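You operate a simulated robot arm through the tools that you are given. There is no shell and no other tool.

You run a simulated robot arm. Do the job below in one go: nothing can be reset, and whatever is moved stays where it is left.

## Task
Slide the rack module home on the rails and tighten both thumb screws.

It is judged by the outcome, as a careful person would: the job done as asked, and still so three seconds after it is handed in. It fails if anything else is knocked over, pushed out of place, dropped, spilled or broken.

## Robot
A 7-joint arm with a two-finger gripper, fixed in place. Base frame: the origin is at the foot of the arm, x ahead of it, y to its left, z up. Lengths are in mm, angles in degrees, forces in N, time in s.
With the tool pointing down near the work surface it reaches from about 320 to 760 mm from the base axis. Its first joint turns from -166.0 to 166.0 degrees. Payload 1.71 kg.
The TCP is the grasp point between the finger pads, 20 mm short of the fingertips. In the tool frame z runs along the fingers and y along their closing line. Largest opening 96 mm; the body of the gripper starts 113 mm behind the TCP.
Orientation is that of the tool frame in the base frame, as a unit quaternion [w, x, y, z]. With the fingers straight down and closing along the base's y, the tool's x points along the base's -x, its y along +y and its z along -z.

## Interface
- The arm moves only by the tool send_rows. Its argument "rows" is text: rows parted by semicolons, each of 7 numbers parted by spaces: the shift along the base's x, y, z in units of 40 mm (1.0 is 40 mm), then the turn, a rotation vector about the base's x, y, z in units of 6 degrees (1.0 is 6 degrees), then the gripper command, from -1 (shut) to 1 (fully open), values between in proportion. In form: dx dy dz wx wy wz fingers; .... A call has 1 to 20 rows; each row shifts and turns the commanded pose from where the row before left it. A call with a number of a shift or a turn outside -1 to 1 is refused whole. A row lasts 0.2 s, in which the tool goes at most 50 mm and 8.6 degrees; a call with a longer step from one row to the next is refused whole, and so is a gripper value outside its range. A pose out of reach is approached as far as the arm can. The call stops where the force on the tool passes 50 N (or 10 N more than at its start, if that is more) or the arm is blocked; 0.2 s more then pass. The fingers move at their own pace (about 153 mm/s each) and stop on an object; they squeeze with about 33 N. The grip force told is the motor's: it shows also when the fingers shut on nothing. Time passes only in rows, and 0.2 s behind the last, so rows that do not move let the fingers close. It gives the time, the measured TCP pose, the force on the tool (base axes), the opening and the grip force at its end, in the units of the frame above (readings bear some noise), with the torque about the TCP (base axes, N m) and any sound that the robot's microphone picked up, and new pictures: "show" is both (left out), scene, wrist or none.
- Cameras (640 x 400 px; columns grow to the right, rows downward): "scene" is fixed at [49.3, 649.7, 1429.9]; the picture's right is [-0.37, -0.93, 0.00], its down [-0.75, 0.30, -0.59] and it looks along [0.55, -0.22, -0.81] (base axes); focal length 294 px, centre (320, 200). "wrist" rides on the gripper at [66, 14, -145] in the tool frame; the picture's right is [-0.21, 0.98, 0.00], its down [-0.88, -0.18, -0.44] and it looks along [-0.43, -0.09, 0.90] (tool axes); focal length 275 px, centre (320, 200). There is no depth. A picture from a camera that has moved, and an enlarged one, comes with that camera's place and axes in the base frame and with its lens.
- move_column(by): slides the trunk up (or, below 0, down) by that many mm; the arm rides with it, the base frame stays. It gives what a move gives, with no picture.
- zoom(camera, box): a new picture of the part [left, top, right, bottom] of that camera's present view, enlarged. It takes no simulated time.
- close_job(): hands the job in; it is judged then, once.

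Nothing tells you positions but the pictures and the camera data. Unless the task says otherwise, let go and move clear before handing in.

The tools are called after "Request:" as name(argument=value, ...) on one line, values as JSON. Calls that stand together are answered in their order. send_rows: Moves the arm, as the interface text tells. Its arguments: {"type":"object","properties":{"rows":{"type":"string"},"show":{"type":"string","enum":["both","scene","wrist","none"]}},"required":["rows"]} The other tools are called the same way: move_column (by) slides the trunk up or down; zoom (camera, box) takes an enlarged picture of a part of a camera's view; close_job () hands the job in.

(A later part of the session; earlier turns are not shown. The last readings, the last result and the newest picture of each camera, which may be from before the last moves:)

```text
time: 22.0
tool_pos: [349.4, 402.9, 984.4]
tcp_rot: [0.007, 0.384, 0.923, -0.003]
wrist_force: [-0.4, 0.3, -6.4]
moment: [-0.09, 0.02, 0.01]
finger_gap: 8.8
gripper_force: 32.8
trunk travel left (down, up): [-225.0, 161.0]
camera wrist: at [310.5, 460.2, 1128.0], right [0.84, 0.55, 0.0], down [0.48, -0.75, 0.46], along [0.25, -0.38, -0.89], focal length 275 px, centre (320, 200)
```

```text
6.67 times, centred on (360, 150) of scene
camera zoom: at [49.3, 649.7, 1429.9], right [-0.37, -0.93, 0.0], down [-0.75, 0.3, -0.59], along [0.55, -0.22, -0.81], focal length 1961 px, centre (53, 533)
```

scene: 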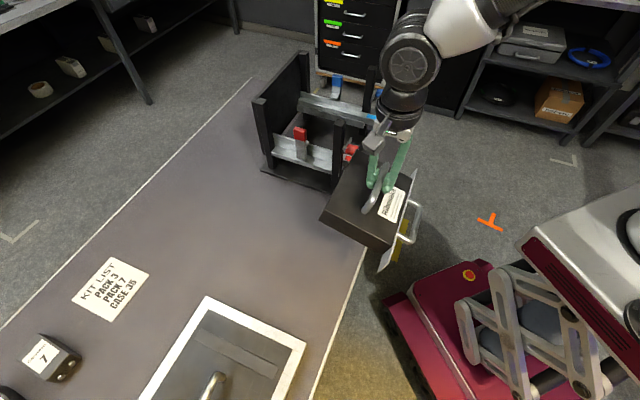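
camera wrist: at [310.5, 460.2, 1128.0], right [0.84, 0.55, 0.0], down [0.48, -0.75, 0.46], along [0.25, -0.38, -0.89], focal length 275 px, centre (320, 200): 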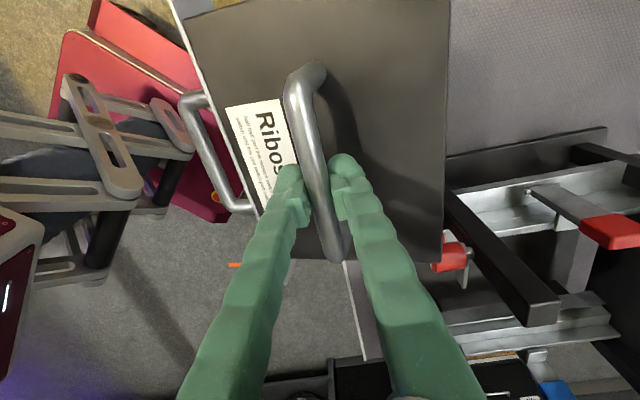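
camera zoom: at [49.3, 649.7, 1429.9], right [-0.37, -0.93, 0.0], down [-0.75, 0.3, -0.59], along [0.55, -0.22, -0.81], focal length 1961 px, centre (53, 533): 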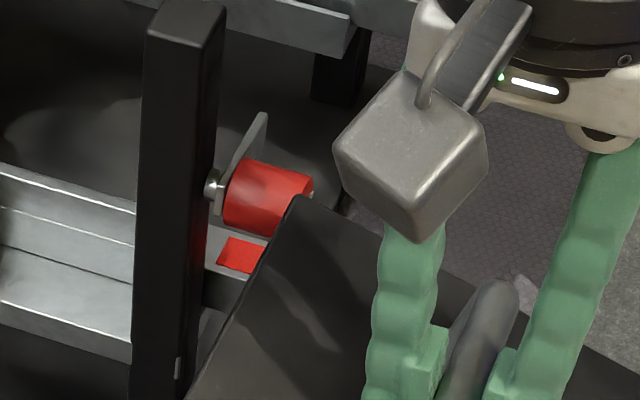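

The red tab is unchanged and the rack is undisturbed, but the module has pitched in the grip. I'll take it back to its original table spot, set it down to level it, and regrasp.

Request:
send_rows(rows="-0.3 0.3 0 0 0 0 -1;-0.5 0.5 0 0 0 0 -1;-0.5 0.5 0 0 0 0 -1;0.2 0.6 0 0 0 0 -1;0.33 0.69 0 0 0 0 -1;0.33 0.69 0 0 0 0 -1;0.33 0.69 0 0 0 0 -1;0.33 0.69 0 0 0 0 -1;0.33 0.69 0 0 0 0 -1;0.13 0.3 0 0 0 0 -1;0 0 0 0 0 0 -1", show="both")

Request:
zoom(camera="scene", box=[200, 120, 380, 320])

```text
time: 24.4
tool_pos: [375.0, 628.7, 986.0]
tcp_rot: [0.007, 0.383, 0.924, -0.003]
wrist_force: [-1.0, -0.3, -7.4]
moment: [-0.11, 0.03, -0.02]
finger_gap: 8.9
gripper_force: 32.2
trunk travel left (down, up): [-225.0, 161.0]
camera wrist: at [336.0, 688.6, 1129.2], right [0.84, 0.55, 0.0], down [0.49, -0.74, 0.46], along [0.25, -0.38, -0.89], focal length 275 px, centre (320, 200)
```

scene: 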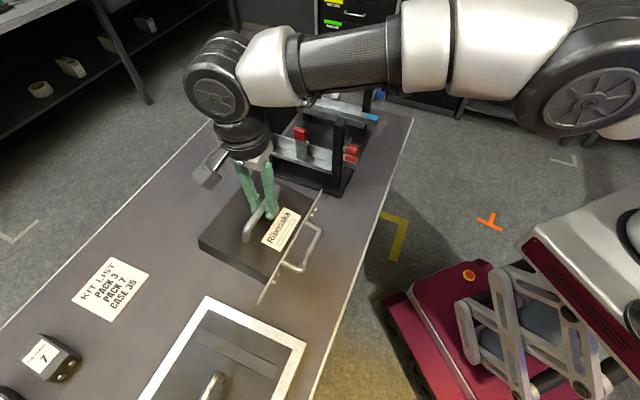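
wrist: 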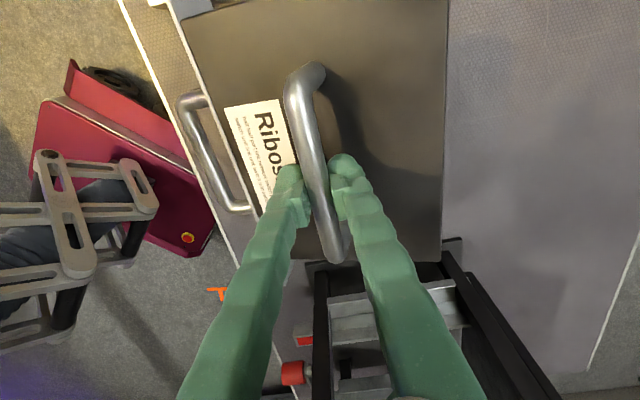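

```text
2.00 times, centred on (290, 220) of scene
camera zoom: at [49.3, 649.7, 1429.9], right [-0.37, -0.93, 0.0], down [-0.75, 0.3, -0.59], along [0.55, -0.22, -0.81], focal length 588 px, centre (380, 160)
```

zoom: 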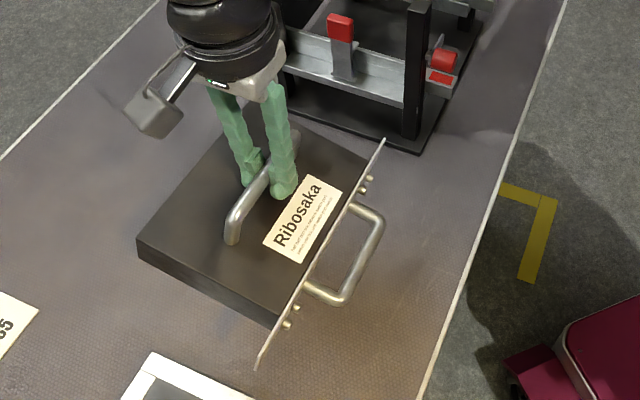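

Request:
send_rows(rows="0.1 -0.15 -0.5 0 0 0 -1;0.1 -0.15 -0.6 0 0 0 -1;0 -0.1 -0.6 0 0 0 -1;0 0 -0.6 0 0 0 -1;0 0 -0.3 0 0 0 -1;0 0 -0.15 0 0 0 -1;0 0 -0.15 0 0 0 -1;0 0 -0.15 0 0 0 -1", show="both")

```text
time: 26.2
tool_pos: [381.7, 613.3, 863.6]
tcp_rot: [0.007, 0.382, 0.924, -0.002]
wrist_force: [0.6, 1.4, -2.8]
moment: [-0.39, -0.25, 0.12]
finger_gap: 8.7
gripper_force: 33.0
trunk travel left (down, up): [-225.0, 161.0]
camera wrist: at [344.1, 672.2, 1006.1], right [0.84, 0.55, 0.0], down [0.49, -0.75, 0.46], along [0.25, -0.38, -0.89], focal length 275 px, centre (320, 200)
```

scene: 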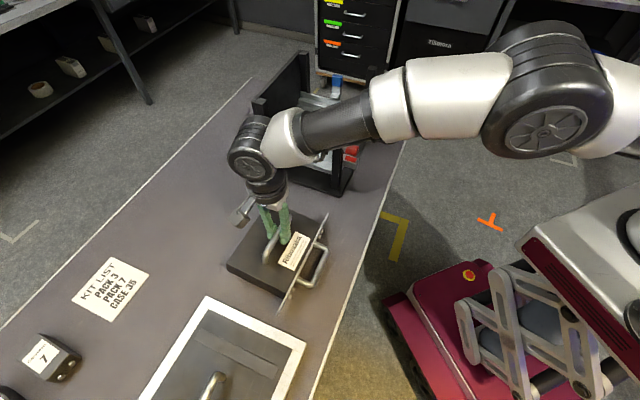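
wrist: 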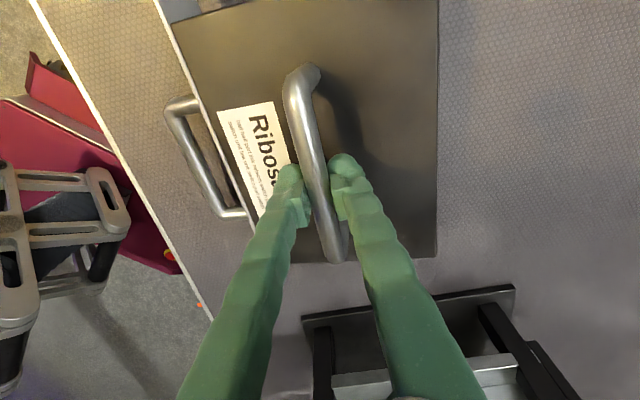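

The front edge has touched the table. I'll keep lowering gently so the module levels out.

Request:
send_rows(rows="0 0 -0.1 0 0 0 -1;0 0 -0.1 0 0 0 -1;0 0 -0.1 0 0 0 -1;0 0 -0.1 0 0 0 -1;0 0 -0.08 0 0 0 -1;0 0 -0.08 0 0 0 -1;0 0 0 0 0 0 -1", show="both")

```text
time: 27.8
tool_pos: [381.8, 616.0, 839.8]
tcp_rot: [0.007, 0.382, 0.924, -0.003]
wrist_force: [-2.4, 4.3, 9.6]
moment: [-0.05, -0.05, 0.0]
finger_gap: 8.5
gripper_force: 32.7
trunk travel left (down, up): [-225.0, 161.0]
camera wrist: at [343.0, 674.1, 983.7], right [0.84, 0.55, 0.0], down [0.48, -0.75, 0.46], along [0.25, -0.38, -0.89], focal length 275 px, centre (320, 200)
```

scene: 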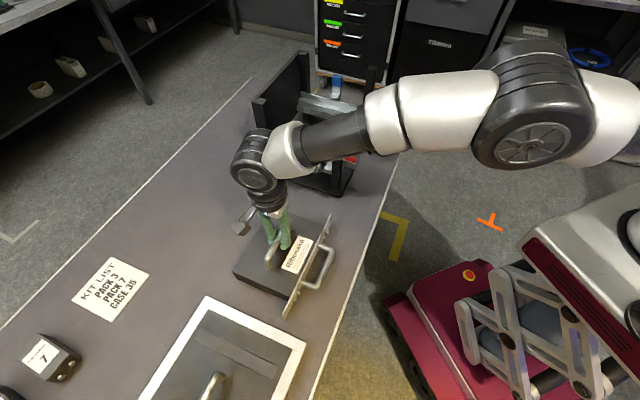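
wrist: 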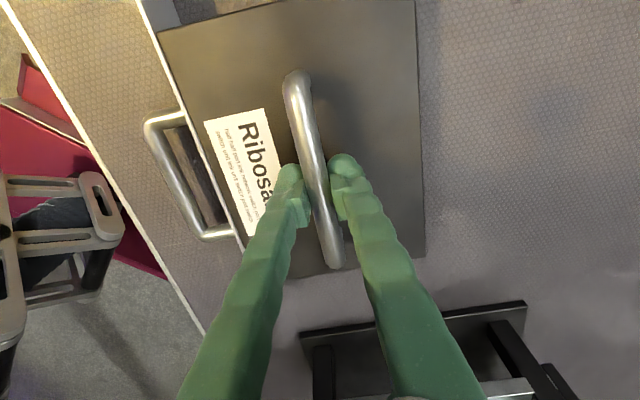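

Level again. I'll release, recentre along the bar, and regrip.

Request:
send_rows(rows="0 0 0 0 0 0 -0.4;0 0 0 0 0 0 -0.4;-0.075 0.075 0.03 0 0 0 -0.4;0 0 0 0 0 0 -0.4;0 0 0 0 0 0 -1;0 0 0 0 0 0 -1;0 0 0 0 0 0 -1", show="wrist")

Request:
zoom(camera="wrist", box=[120, 0, 440, 300])

```text
time: 29.4
tool_pos: [379.2, 618.2, 838.4]
tcp_rot: [0.006, 0.383, 0.924, -0.003]
wrist_force: [0.5, 0.3, -0.5]
moment: [0.01, -0.03, 0.01]
finger_gap: 8.4
gripper_force: 32.9
trunk travel left (down, up): [-225.0, 161.0]
camera wrist: at [340.9, 676.7, 982.7], right [0.84, 0.55, 0.0], down [0.48, -0.75, 0.46], along [0.25, -0.38, -0.89], focal length 275 px, centre (320, 200)
```

wrist: 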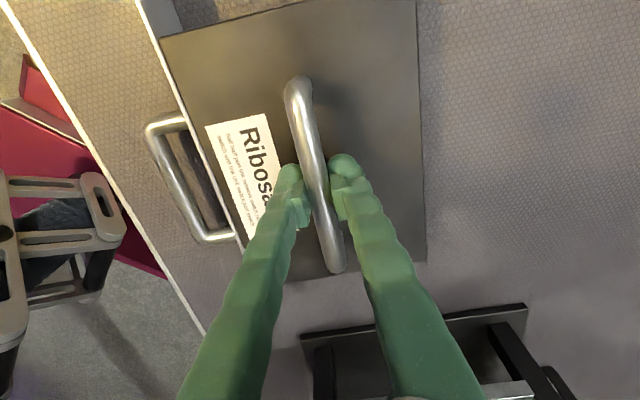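

```text
1.33 times, centred on (280, 150) of wrist
camera zoom: at [340.9, 676.7, 982.7], right [0.84, 0.55, 0.0], down [0.48, -0.75, 0.46], along [0.25, -0.38, -0.89], focal length 367 px, centre (373, 267)
```

zoom: 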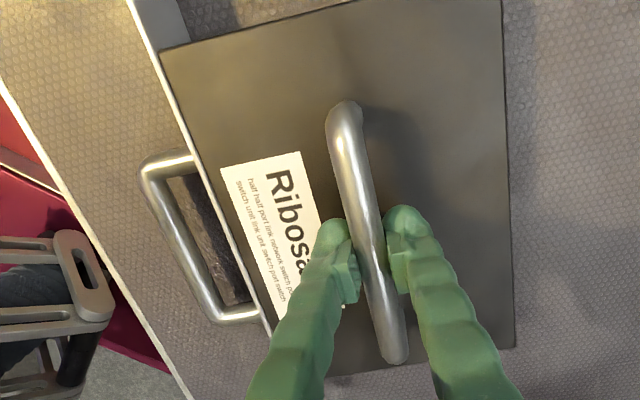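

Regripped and square. Now lift and take a safe route: straight back from the rack first, then across in front of it with ample clearance to the knobs.

Request:
send_rows(rows="0 0 0.4 0 0 0 -1;0 0 0.7 0 0 0 -1;0 0 0.7 0 0 0 -1;0 0 0.7 0 0 0 -1;0 0 0.7 0 0 0 -1;0 0 0.3 0 0 0 -1;-0.15 -0.45 0 0 0 0 -1;-0.213 -0.694 0 0 0 0 -1;-0.213 -0.694 0 0 0 0 -1;-0.213 -0.694 0 0 0 0 -1;-0.213 -0.694 0 0 0 0 -1;-0.213 -0.694 0 0 0 0 -1;-0.213 -0.694 0 0 0 0 -1;-0.213 -0.694 0 0 0 0 -1;-0.1 -0.24 0 0 0 0 -1;0 0 0 0 0 0 -1", show="both")

```text
time: 32.8
tool_pos: [311.7, 395.6, 979.9]
tcp_rot: [0.007, 0.383, 0.924, -0.003]
wrist_force: [0.6, -0.5, -6.9]
moment: [0.0, -0.05, 0.01]
finger_gap: 8.4
gripper_force: 33.0
trunk travel left (down, up): [-225.0, 161.0]
camera wrist: at [272.2, 453.8, 1124.0], right [0.84, 0.55, 0.0], down [0.49, -0.75, 0.46], along [0.25, -0.38, -0.89], focal length 275 px, centre (320, 200)
```

scene: 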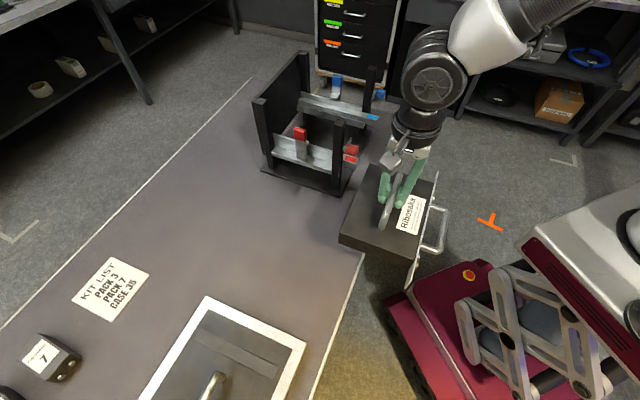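
wrist: 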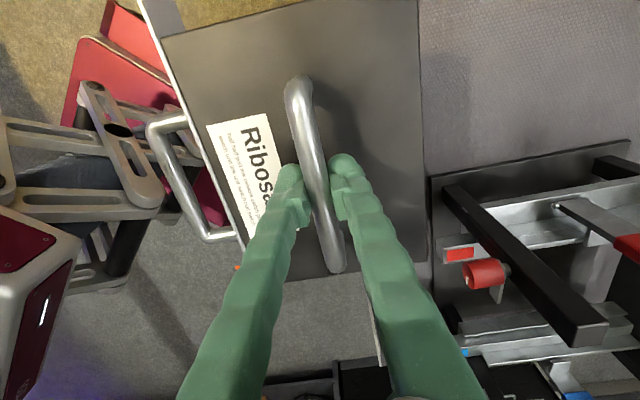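

Clear. Now straight across in front of the rack.

Request:
send_rows(rows="0.35 -0.35 0 0 0 0 -1;0.517 -0.517 0 0 0 0 -1;0.517 -0.517 0 0 0 0 -1;0.517 -0.517 0 0 0 0 -1;0.517 -0.517 0 0 0 0 -1;0.517 -0.517 0 0 0 0 -1;0.517 -0.517 0 0 0 0 -1;0.517 -0.517 0 0 0 0 -1;0.517 -0.517 0 0 0 0 -1;0.17 -0.17 0 0 0 0 -1;0 0 0 0 0 0 -1", show="both")

Request:
zoom(camera="scene", box=[240, 40, 480, 240])

```text
time: 35.2
tool_pos: [496.9, 208.7, 977.9]
tcp_rot: [0.006, 0.382, 0.924, -0.003]
wrist_force: [-0.3, 0.3, -6.5]
moment: [0.0, 0.01, -0.01]
finger_gap: 8.3
gripper_force: 32.8
trunk travel left (down, up): [-225.0, 161.0]
camera wrist: at [457.7, 266.1, 1122.9], right [0.84, 0.55, 0.0], down [0.49, -0.75, 0.46], along [0.25, -0.38, -0.89], focal length 275 px, centre (320, 200)
```

scene: 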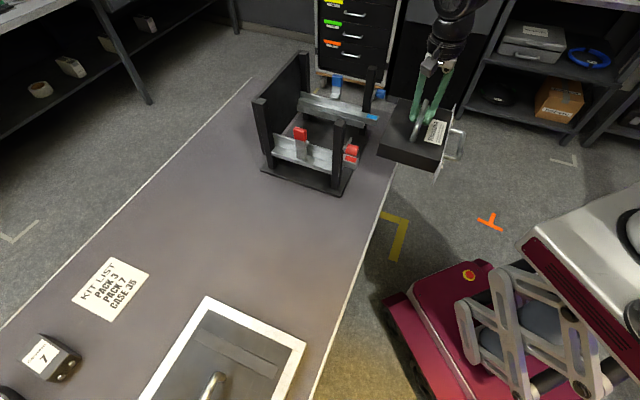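
wrist: 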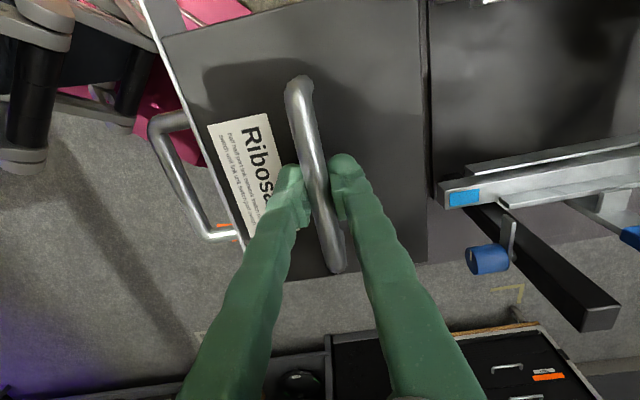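

```text
2.00 times, centred on (360, 140) of scene
camera zoom: at [49.3, 649.7, 1429.9], right [-0.37, -0.93, 0.0], down [-0.75, 0.3, -0.59], along [0.55, -0.22, -0.81], focal length 588 px, centre (240, 320)
```

zoom: 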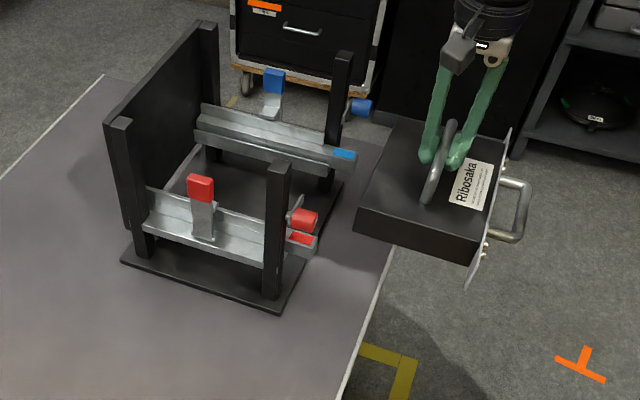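

I'll lower to just above rail height while still clear of the rack, then check lateral alignment against the bars.

Request:
send_rows(rows="0 0 -0.4 0 0 0 -1;0 0 -0.3 0 0 0 -1;0.2 0.2 0 0 0 0 -1;0.3 0.3 0 0 0 0 -1;0.3 0.3 0 0 0 0 -1;0.17 0.17 0 0 0 0 -1;0 0 0 0 0 0 -1", show="both")

Request:
zoom(camera="scene", box=[300, 70, 460, 210])

Request:
zoom(camera="wrist", box=[340, 0, 600, 300])

```text
time: 36.8
tool_pos: [535.9, 246.2, 950.8]
tcp_rot: [0.007, 0.383, 0.924, -0.003]
wrist_force: [-0.4, 0.4, -7.1]
moment: [0.01, 0.0, -0.02]
finger_gap: 8.3
gripper_force: 32.9
trunk travel left (down, up): [-225.0, 161.0]
camera wrist: at [496.2, 304.6, 1095.2], right [0.84, 0.55, 0.0], down [0.49, -0.75, 0.46], along [0.25, -0.38, -0.89], focal length 275 px, centre (320, 200)
```

scene: 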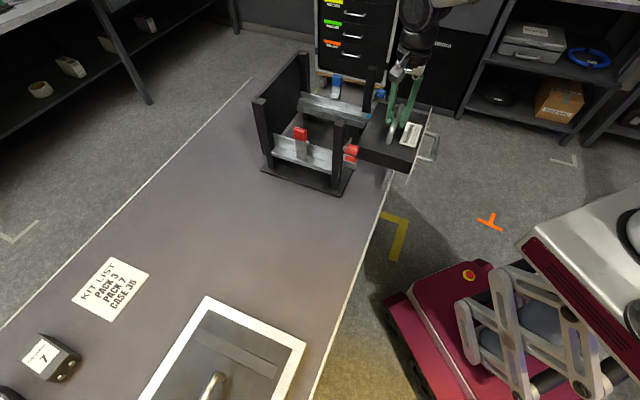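
wrist: 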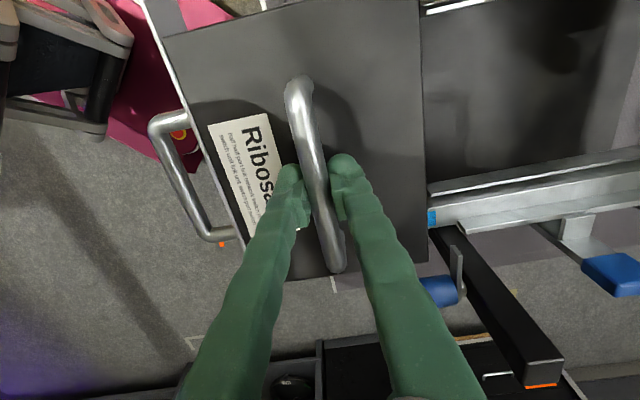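

```text
2.86 times, centred on (380, 140) of scene
camera zoom: at [49.3, 649.7, 1429.9], right [-0.37, -0.93, 0.0], down [-0.75, 0.3, -0.59], along [0.55, -0.22, -0.81], focal length 841 px, centre (149, 371)
```

zoom: 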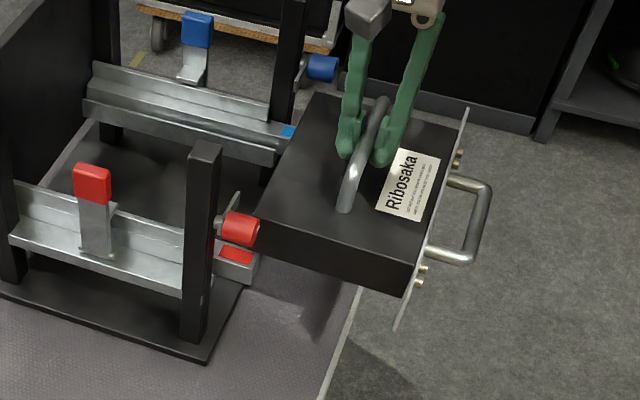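

```text
1.33 times, centred on (470, 150) of wrist
camera zoom: at [496.2, 304.6, 1095.2], right [0.84, 0.55, 0.0], down [0.49, -0.75, 0.46], along [0.25, -0.38, -0.89], focal length 367 px, centre (120, 267)
```

zoom: 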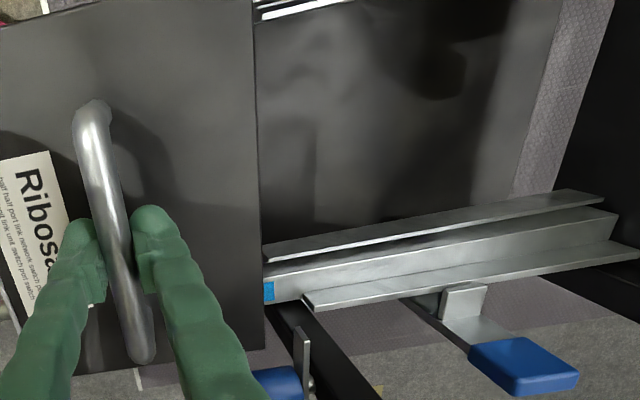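

Request:
zoom(camera="wrist", box=[400, 0, 520, 75])

Request:
zoom(camera="wrist", box=[390, 150, 510, 270])

Request:
zoom(camera="scene", box=[335, 90, 415, 180])

```text
5.33 times, centred on (460, 38) of wrist
camera zoom: at [496.2, 304.6, 1095.2], right [0.84, 0.55, 0.0], down [0.49, -0.75, 0.46], along [0.25, -0.38, -0.89], focal length 1468 px, centre (-427, 1067)
```

zoom: 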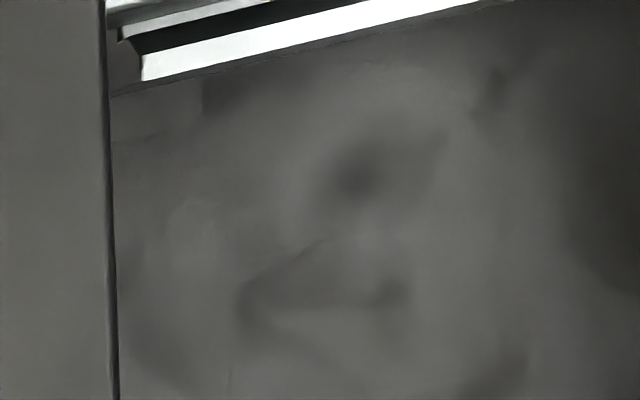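

```text
3.33 times, centred on (450, 210) of wrist
camera zoom: at [496.2, 304.6, 1095.2], right [0.84, 0.55, 0.0], down [0.49, -0.75, 0.46], along [0.25, -0.38, -0.89], focal length 918 px, centre (-113, 167)
```

zoom: 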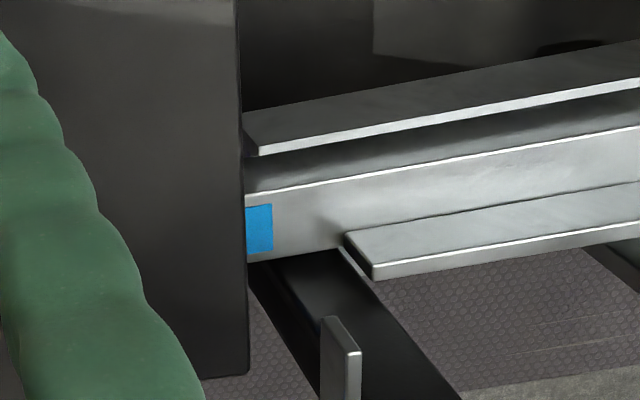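

```text
4.44 times, centred on (375, 135) of scene
camera zoom: at [49.3, 649.7, 1429.9], right [-0.37, -0.93, 0.0], down [-0.75, 0.3, -0.59], along [0.55, -0.22, -0.81], focal length 1308 px, centre (76, 489)
```

zoom: 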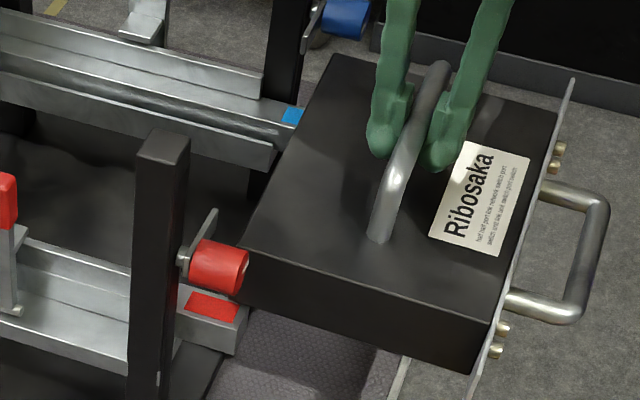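

The measured bar overlap is a bit larger on the blue side, so I'll shift about 3.5 mm toward red, advance 5 mm, then lower gently to feel for the bars.

Request:
send_rows(rows="-0.062 0.062 0 0 0 0 -1;0.088 0.088 0 0 0 0 -1;0 0 -0.075 0 0 0 -1;0 0 0 0 0 0 -1", show="wrist")

Request:
send_rows(rows="0 0 -0.05 0 0 0 -1;0 0 0 0 0 0 -1", show="none")

Request:
send_rows(rows="0 0 -0.05 0 0 0 -1;0 0 0 0 0 0 -1", show="none")

```text
time: 37.8
tool_pos: [535.3, 251.5, 948.4]
tcp_rot: [0.006, 0.383, 0.924, -0.004]
wrist_force: [-0.2, 0.2, -6.7]
moment: [0.07, -0.02, -0.02]
finger_gap: 8.5
gripper_force: 33.1
trunk travel left (down, up): [-225.0, 161.0]
camera wrist: at [497.0, 310.2, 1092.0], right [0.84, 0.55, 0.0], down [0.49, -0.75, 0.46], along [0.25, -0.38, -0.89], focal length 275 px, centre (320, 200)
```

wrist: 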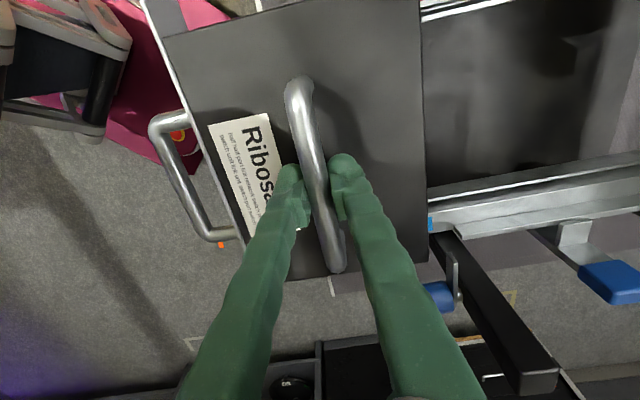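

```text
time: 38.4
tool_pos: [534.7, 251.4, 945.1]
tcp_rot: [0.006, 0.382, 0.924, -0.002]
wrist_force: [-0.8, 0.6, -7.1]
moment: [0.02, -0.02, -0.02]
finger_gap: 8.6
gripper_force: 33.1
trunk travel left (down, up): [-225.0, 161.0]
```

```text
time: 39.0
tool_pos: [534.8, 253.4, 943.9]
tcp_rot: [0.006, 0.383, 0.924, -0.002]
wrist_force: [-0.4, 0.0, -6.2]
moment: [-0.01, -0.05, -0.05]
finger_gap: 8.6
gripper_force: 32.6
trunk travel left (down, up): [-225.0, 161.0]
```

Request:
send_rows(rows="0 0 -0.04 0 0 0 -1;0 0 0 0 0 0 -1", show="none")

Request:
send_rows(rows="0 0 -0.04 0 0 0 -1;0 0 0 0 0 0 -1", show="both")

Request:
zoom(camera="wrist", box=[390, 150, 510, 270])

Request:
zoom(camera="scene", box=[335, 90, 415, 180])

```text
time: 39.6
tool_pos: [534.4, 251.8, 942.3]
tcp_rot: [0.006, 0.383, 0.924, -0.003]
wrist_force: [-1.8, -2.0, -0.6]
moment: [0.09, -0.13, -0.04]
finger_gap: 8.4
gripper_force: 32.7
trunk travel left (down, up): [-225.0, 161.0]
```

```text
time: 40.2
tool_pos: [534.5, 252.4, 940.9]
tcp_rot: [0.006, 0.382, 0.924, -0.003]
wrist_force: [-1.7, -1.9, -0.2]
moment: [0.09, -0.14, 0.02]
finger_gap: 8.5
gripper_force: 32.6
trunk travel left (down, up): [-225.0, 161.0]
camera wrist: at [496.1, 310.4, 1084.8], right [0.84, 0.55, 0.0], down [0.49, -0.75, 0.46], along [0.25, -0.38, -0.89], focal length 275 px, centre (320, 200)
```

scene: 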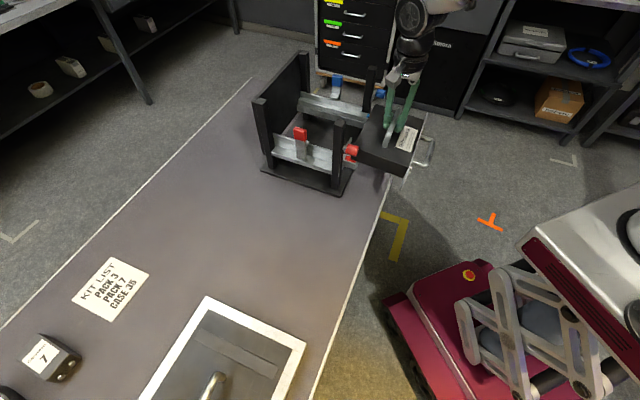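
wrist: 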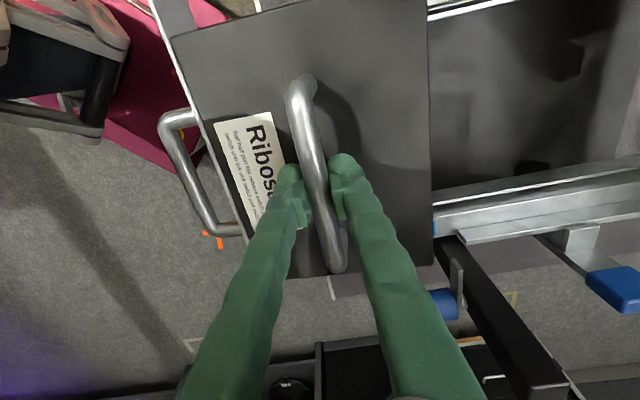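

```text
3.33 times, centred on (450, 210) of wrist
camera zoom: at [496.1, 310.4, 1084.8], right [0.84, 0.55, 0.0], down [0.49, -0.75, 0.46], along [0.25, -0.38, -0.89], focal length 918 px, centre (-113, 167)
```

zoom: 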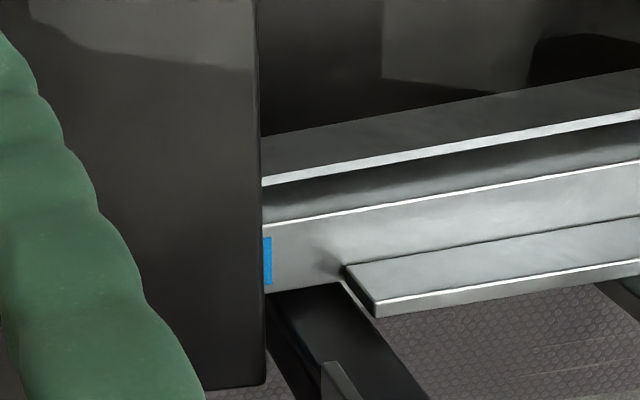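

```text
4.44 times, centred on (375, 135) of scene
camera zoom: at [49.3, 649.7, 1429.9], right [-0.37, -0.93, 0.0], down [-0.75, 0.3, -0.59], along [0.55, -0.22, -0.81], focal length 1308 px, centre (76, 489)
```

zoom: 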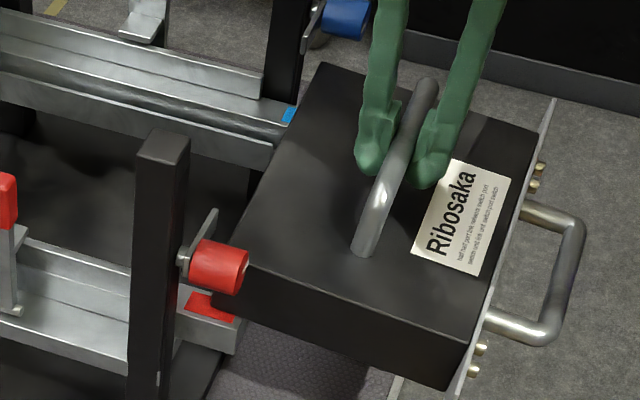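

Contact with the bars at TCP z≈942.5, as predicted. I'll raise about 1.5 mm and slide in slowly, watching forces.

Request:
send_rows(rows="0 0 0.06 0 0 0 -1;0.088 0.088 0 0 0 0 -1;0.088 0.088 0 0 0 0 -1;0.088 0.088 0 0 0 0 -1;0 0 0 0 0 0 -1", show="both")

Request:
zoom(camera="scene", box=[325, 80, 415, 180])

Request:
zoom(camera="wrist", box=[390, 150, 510, 270])

```text
time: 41.4
tool_pos: [545.9, 263.1, 942.9]
tcp_rot: [0.006, 0.383, 0.924, -0.004]
wrist_force: [0.6, -0.2, -6.3]
moment: [0.0, -0.02, 0.01]
finger_gap: 8.6
gripper_force: 32.6
trunk travel left (down, up): [-225.0, 161.0]
camera wrist: at [506.4, 321.1, 1086.9], right [0.84, 0.55, 0.0], down [0.49, -0.75, 0.46], along [0.25, -0.38, -0.89], focal length 275 px, centre (320, 200)
```

scene: 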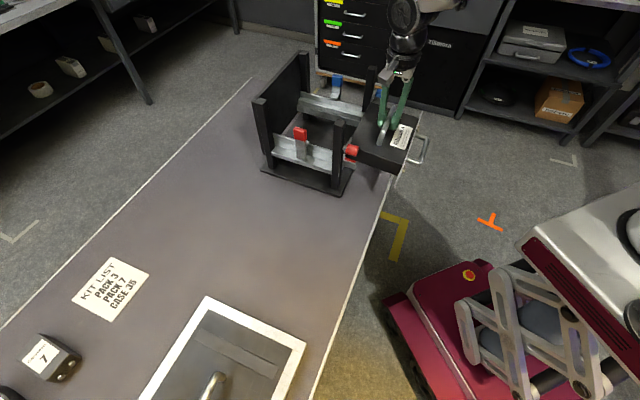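
wrist: 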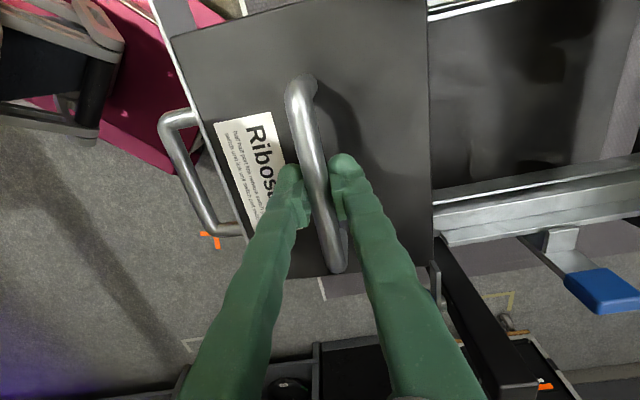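

```text
4.00 times, centred on (370, 130) of scene
camera zoom: at [49.3, 649.7, 1429.9], right [-0.37, -0.93, 0.0], down [-0.75, 0.3, -0.59], along [0.55, -0.22, -0.81], focal length 1177 px, centre (120, 480)
```

zoom: 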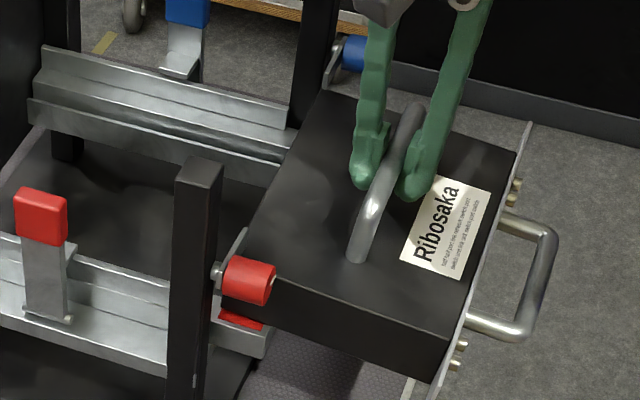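

```text
3.33 times, centred on (450, 210) of wrist
camera zoom: at [506.4, 321.1, 1086.9], right [0.84, 0.55, 0.0], down [0.49, -0.75, 0.46], along [0.25, -0.38, -0.89], focal length 918 px, centre (-113, 167)
```

zoom: 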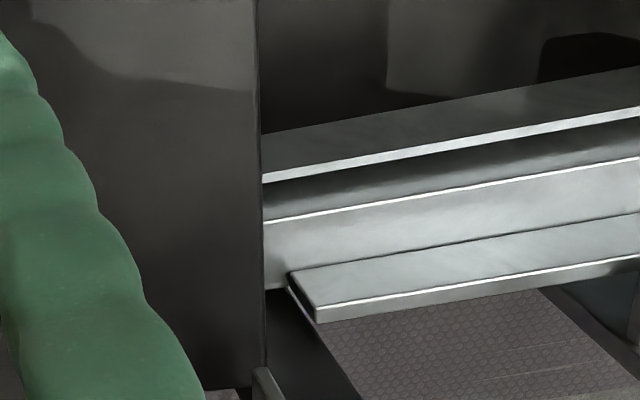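

Sliding freely with the body under the tabs. Continuing in.

Request:
send_rows(rows="0.088 0.088 0 0 0 0 -1;0.088 0.088 0 0 0 0 -1;0.088 0.088 0 0 0 0 -1;0.088 0.088 0 0 0 0 -1;0.088 0.088 0 0 0 0 -1;0.088 0.088 0 0 0 0 -1;0 0 0 0 0 0 -1", show="both")

Request:
zoom(camera="wrist", box=[390, 150, 550, 310])

Request:
zoom(camera="scene", box=[315, 80, 415, 180])

```text
time: 43.0
tool_pos: [566.4, 283.5, 945.8]
tcp_rot: [0.007, 0.383, 0.924, -0.003]
wrist_force: [-0.8, -0.7, -2.2]
moment: [0.03, 0.03, 0.01]
finger_gap: 8.5
gripper_force: 32.7
trunk travel left (down, up): [-225.0, 161.0]
camera wrist: at [527.2, 341.8, 1088.8], right [0.84, 0.55, 0.0], down [0.48, -0.75, 0.46], along [0.25, -0.38, -0.89], focal length 275 px, centre (320, 200)
```

scene: 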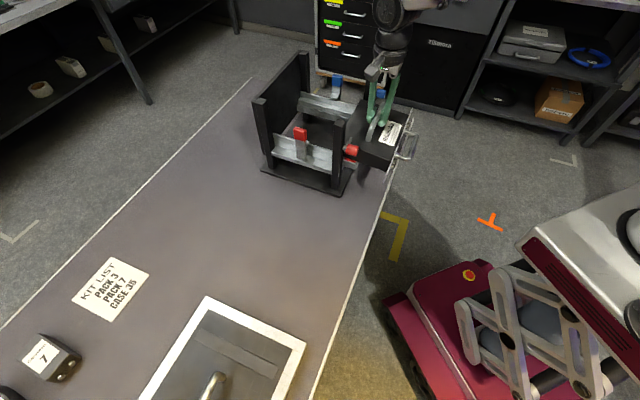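
wrist: 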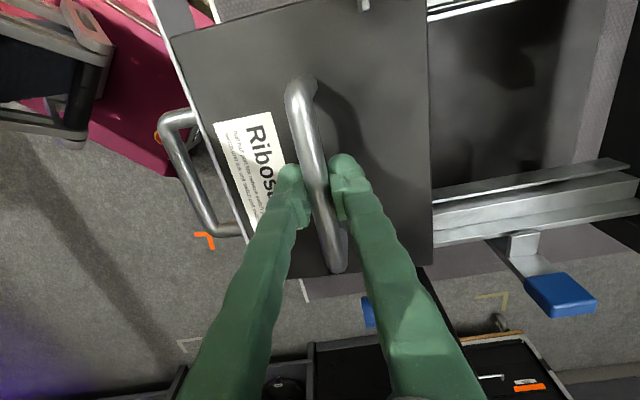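

```text
2.50 times, centred on (470, 230) of wrist
camera zoom: at [527.2, 341.8, 1088.8], right [0.84, 0.55, 0.0], down [0.48, -0.75, 0.46], along [0.25, -0.38, -0.89], focal length 688 px, centre (-55, 125)
```

zoom: 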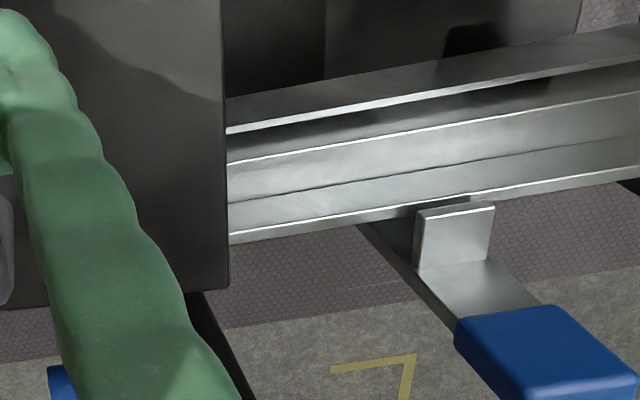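

```text
4.00 times, centred on (365, 130) of scene
camera zoom: at [49.3, 649.7, 1429.9], right [-0.37, -0.93, 0.0], down [-0.75, 0.3, -0.59], along [0.55, -0.22, -0.81], focal length 1177 px, centre (140, 480)
```

zoom: 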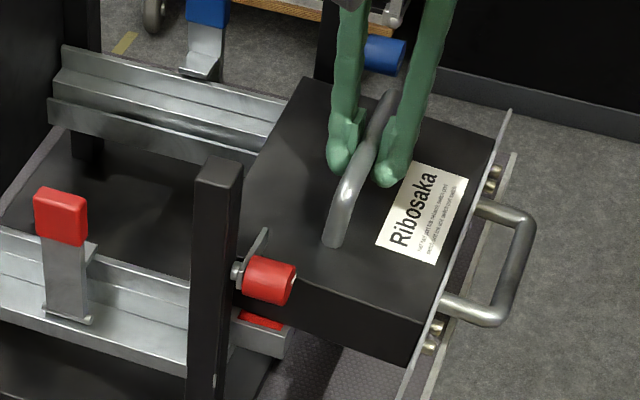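

Request:
send_rows(rows="0.088 0.088 0 0 0 0 -1;0.088 0.088 -0.02 0 0 0 -1;0.088 0.088 -0.02 0 0 0 -1;0.088 0.088 0 0 0 0 -1;0.088 0.088 0 0 0 0 -1;0.088 0.088 0 0 0 0 -1;0.088 0.088 0 0 0 0 -1;0.088 0.088 0 0 0 0 -1;0 0 0 0 0 0 -1", show="both")

Request:
zoom(camera="scene", box=[305, 70, 415, 180])

```text
time: 45.0
tool_pos: [593.9, 310.7, 944.3]
tcp_rot: [0.008, 0.383, 0.924, -0.002]
wrist_force: [-6.4, -8.2, 30.8]
moment: [-0.03, -0.07, -0.03]
finger_gap: 8.6
gripper_force: 32.9
trunk travel left (down, up): [-225.0, 161.0]
camera wrist: at [554.8, 368.8, 1087.9], right [0.84, 0.55, 0.01], down [0.48, -0.75, 0.46], along [0.25, -0.38, -0.89], focal length 275 px, centre (320, 200)
```

scene: 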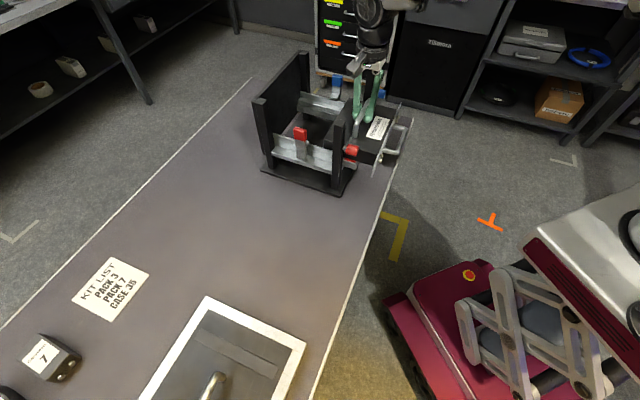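
wrist: 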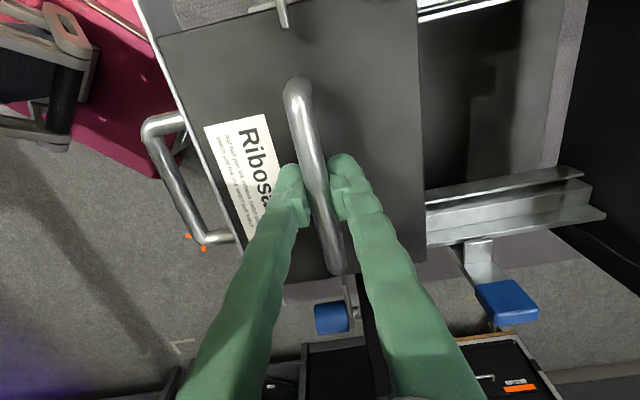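

```text
3.64 times, centred on (360, 125) of scene
camera zoom: at [49.3, 649.7, 1429.9], right [-0.37, -0.93, 0.0], down [-0.75, 0.3, -0.59], along [0.55, -0.22, -0.81], focal length 1070 px, centre (174, 473)
```

zoom: 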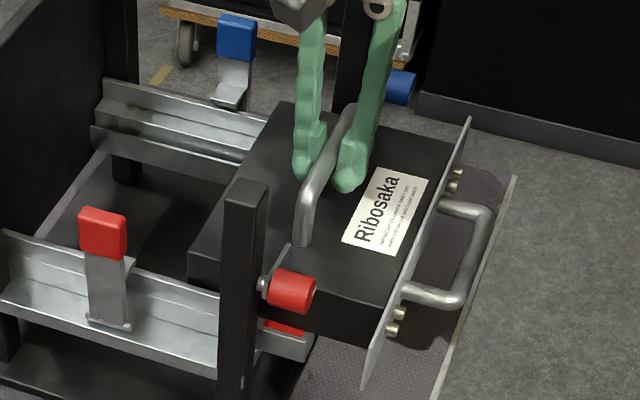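

The module is now level and seated on the bars; I'm pressing down too hard, so I'll relax about 2 mm upward and continue sliding.

Request:
send_rows(rows="0 0 0.05 0 0 0 -1;0 0 0.01 0 0 0 -1;0.088 0.088 0 0 0 0 -1;0.088 0.088 0 0 0 0 -1;0.088 0.088 0 0 0 0 -1;0 0 0 0 0 0 -1", show="none")

```text
time: 46.4
tool_pos: [606.0, 322.5, 945.5]
tcp_rot: [0.007, 0.383, 0.924, -0.003]
wrist_force: [-1.7, 0.4, -2.3]
moment: [0.05, 0.0, -0.02]
finger_gap: 8.0
gripper_force: 33.1
trunk travel left (down, up): [-225.0, 161.0]
```

Request:
send_rows(rows="0.088 0.088 0 0 0 0 -1;0.088 0.088 0 0 0 0 -1;0.088 0.088 0 0 0 0 -1;0 0 0 0 0 0 -1", show="both")

Request:
zoom(camera="scene", box=[305, 70, 415, 180])

Request:
zoom(camera="wrist", box=[180, 0, 460, 160])

Request:
zoom(camera="wrist", box=[380, 150, 540, 350])

```text
time: 47.4
tool_pos: [616.5, 333.9, 943.9]
tcp_rot: [0.006, 0.383, 0.924, -0.003]
wrist_force: [-0.3, -0.3, -5.2]
moment: [0.09, 0.14, 0.04]
finger_gap: 8.4
gripper_force: 33.2
trunk travel left (down, up): [-225.0, 161.0]
camera wrist: at [578.0, 392.3, 1087.9], right [0.84, 0.55, 0.0], down [0.49, -0.74, 0.46], along [0.25, -0.38, -0.89], focal length 275 px, centre (320, 200)
```

scene: 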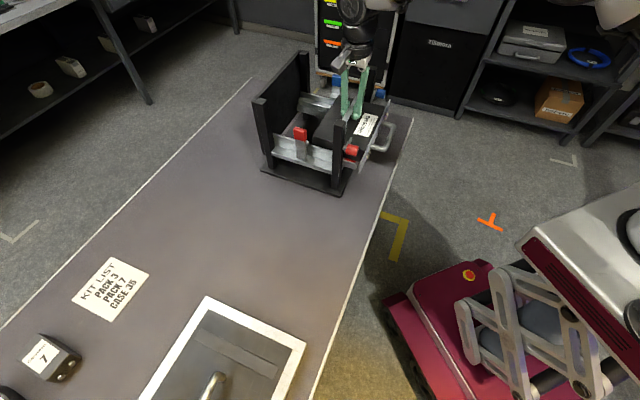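
wrist: 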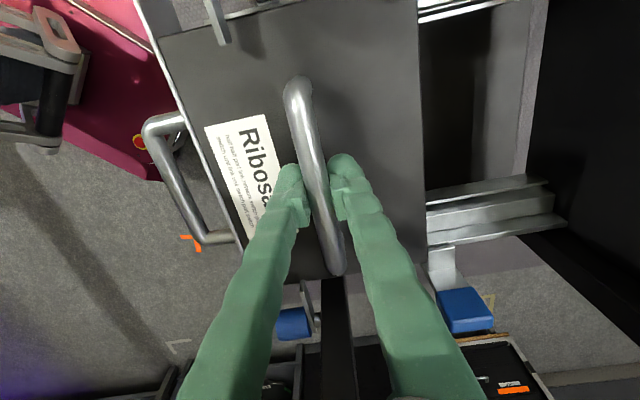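

```text
3.64 times, centred on (360, 125) of scene
camera zoom: at [49.3, 649.7, 1429.9], right [-0.37, -0.93, 0.0], down [-0.75, 0.3, -0.59], along [0.55, -0.22, -0.81], focal length 1070 px, centre (174, 473)
```

zoom: 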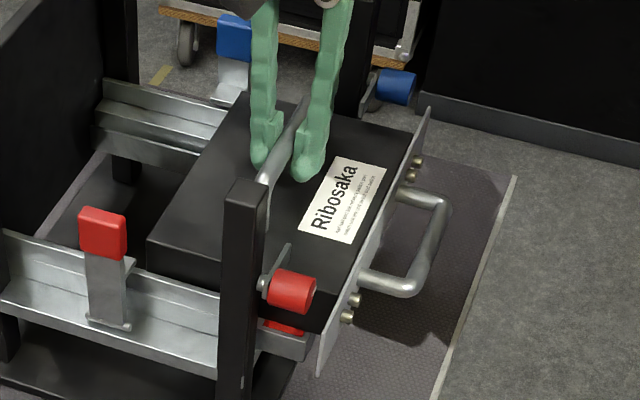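

```text
2.29 times, centred on (320, 80) of wrist
camera zoom: at [578.0, 392.3, 1087.9], right [0.84, 0.55, 0.0], down [0.49, -0.74, 0.46], along [0.25, -0.38, -0.89], focal length 629 px, centre (320, 474)
```

zoom: 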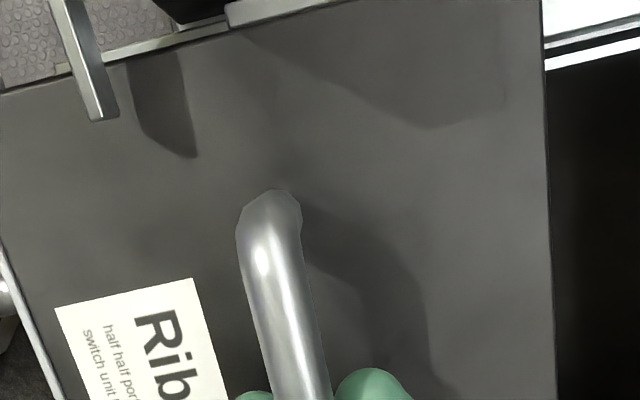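

```text
2.00 times, centred on (460, 250) of wrist
camera zoom: at [578.0, 392.3, 1087.9], right [0.84, 0.55, 0.0], down [0.49, -0.74, 0.46], along [0.25, -0.38, -0.89], focal length 551 px, centre (40, 100)
```

zoom: 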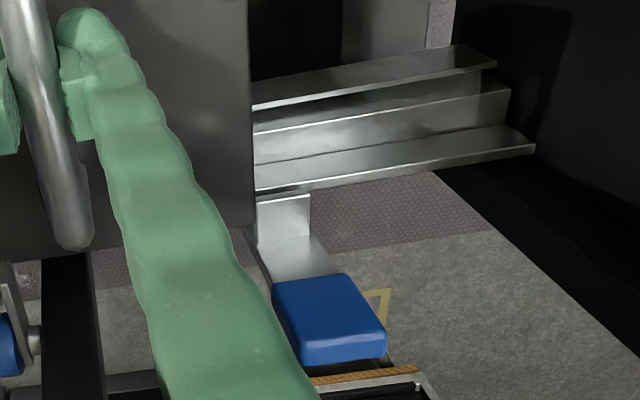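

The walls leave a few mm of clearance and the latch hooks are about flush with them. I'll continue in small steps, biased 2 mm toward red to stay centred, letting the module rest on the rails so its plate passes under the knobs.

Request:
send_rows(rows="-0.035 0.035 -0.03 0 0 0 -1;0.088 0.088 0 0 0 0 -1;0.088 0.088 0 0 0 0 -1;0.088 0.088 0 0 0 0 -1;0 0 0 0 0 0 -1", show="both")

Request:
zoom(camera="scene", box=[305, 70, 415, 180])

```text
time: 48.6
tool_pos: [625.2, 343.5, 944.5]
tcp_rot: [0.008, 0.382, 0.924, -0.002]
wrist_force: [-1.9, -1.7, 9.5]
moment: [0.02, 0.0, 0.05]
finger_gap: 8.4
gripper_force: 32.4
trunk travel left (down, up): [-225.0, 161.0]
camera wrist: at [586.5, 402.8, 1087.8], right [0.84, 0.55, 0.0], down [0.48, -0.75, 0.46], along [0.25, -0.38, -0.89], focal length 275 px, centre (320, 200)
```

scene: 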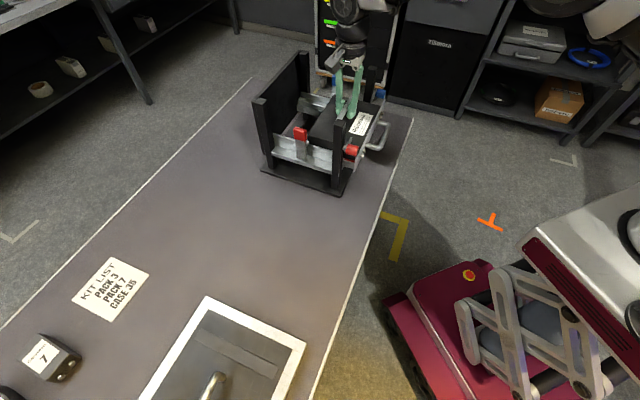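
wrist: 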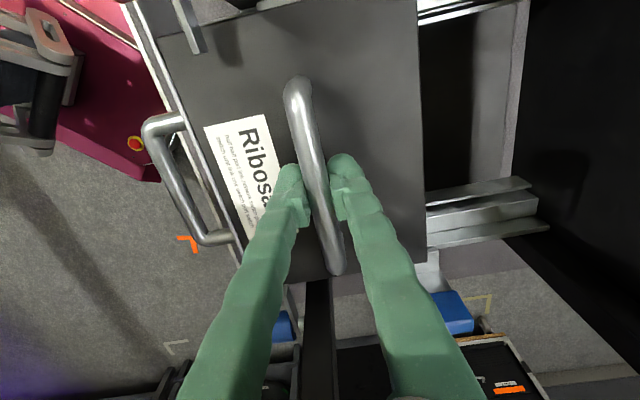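

```text
3.64 times, centred on (360, 125) of scene
camera zoom: at [49.3, 649.7, 1429.9], right [-0.37, -0.93, 0.0], down [-0.75, 0.3, -0.59], along [0.55, -0.22, -0.81], focal length 1070 px, centre (174, 473)
```

zoom: 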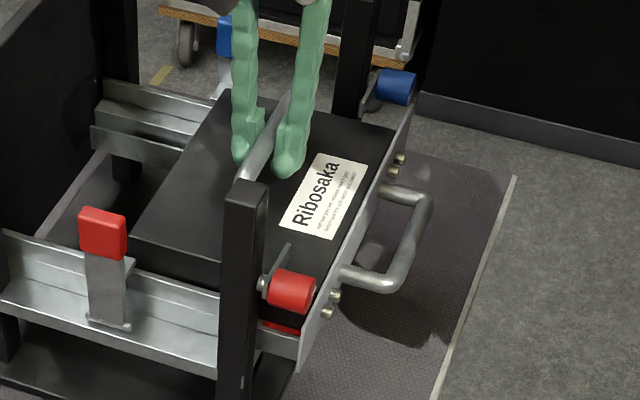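

Request:
send_rows(rows="0 0 0.03 0 0 0 -1;0.088 0.088 0 0 0 0 -1;0.088 0.088 0 0 0 0 -1;0.088 0.088 0 0 0 0 -1;0 0 0 0 0 0 -1", show="both")

Request:
zoom(camera="scene", box=[305, 70, 415, 180])

```text
time: 49.8
tool_pos: [637.1, 356.0, 944.8]
tcp_rot: [0.006, 0.382, 0.924, -0.004]
wrist_force: [0.0, -2.2, -1.6]
moment: [-0.01, -0.03, -0.03]
finger_gap: 8.2
gripper_force: 33.2
trunk travel left (down, up): [-225.0, 161.0]
camera wrist: at [597.6, 414.1, 1087.8], right [0.84, 0.55, 0.0], down [0.49, -0.74, 0.46], along [0.25, -0.38, -0.89], focal length 275 px, centre (320, 200)
```

scene: 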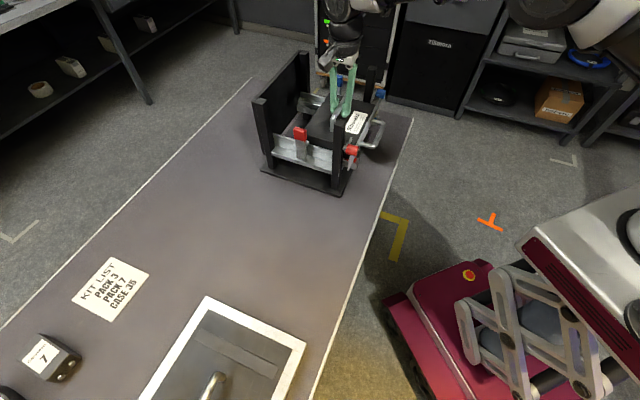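
wrist: 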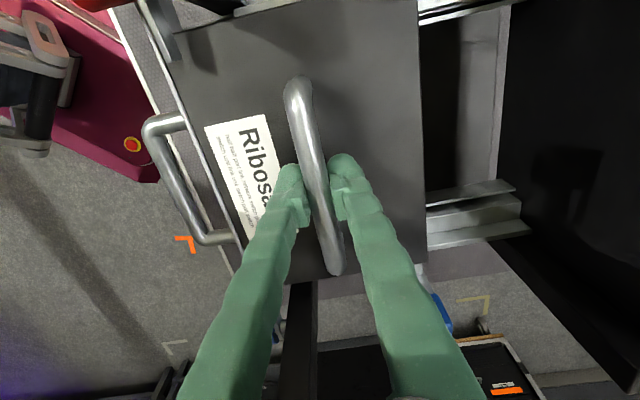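

```text
3.64 times, centred on (360, 125) of scene
camera zoom: at [49.3, 649.7, 1429.9], right [-0.37, -0.93, 0.0], down [-0.75, 0.3, -0.59], along [0.55, -0.22, -0.81], focal length 1070 px, centre (174, 473)
```

zoom: 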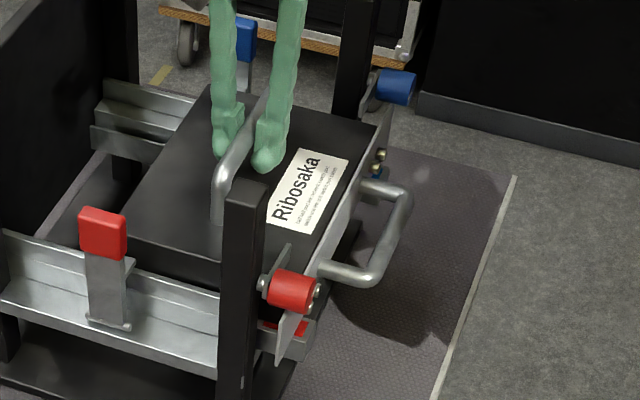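

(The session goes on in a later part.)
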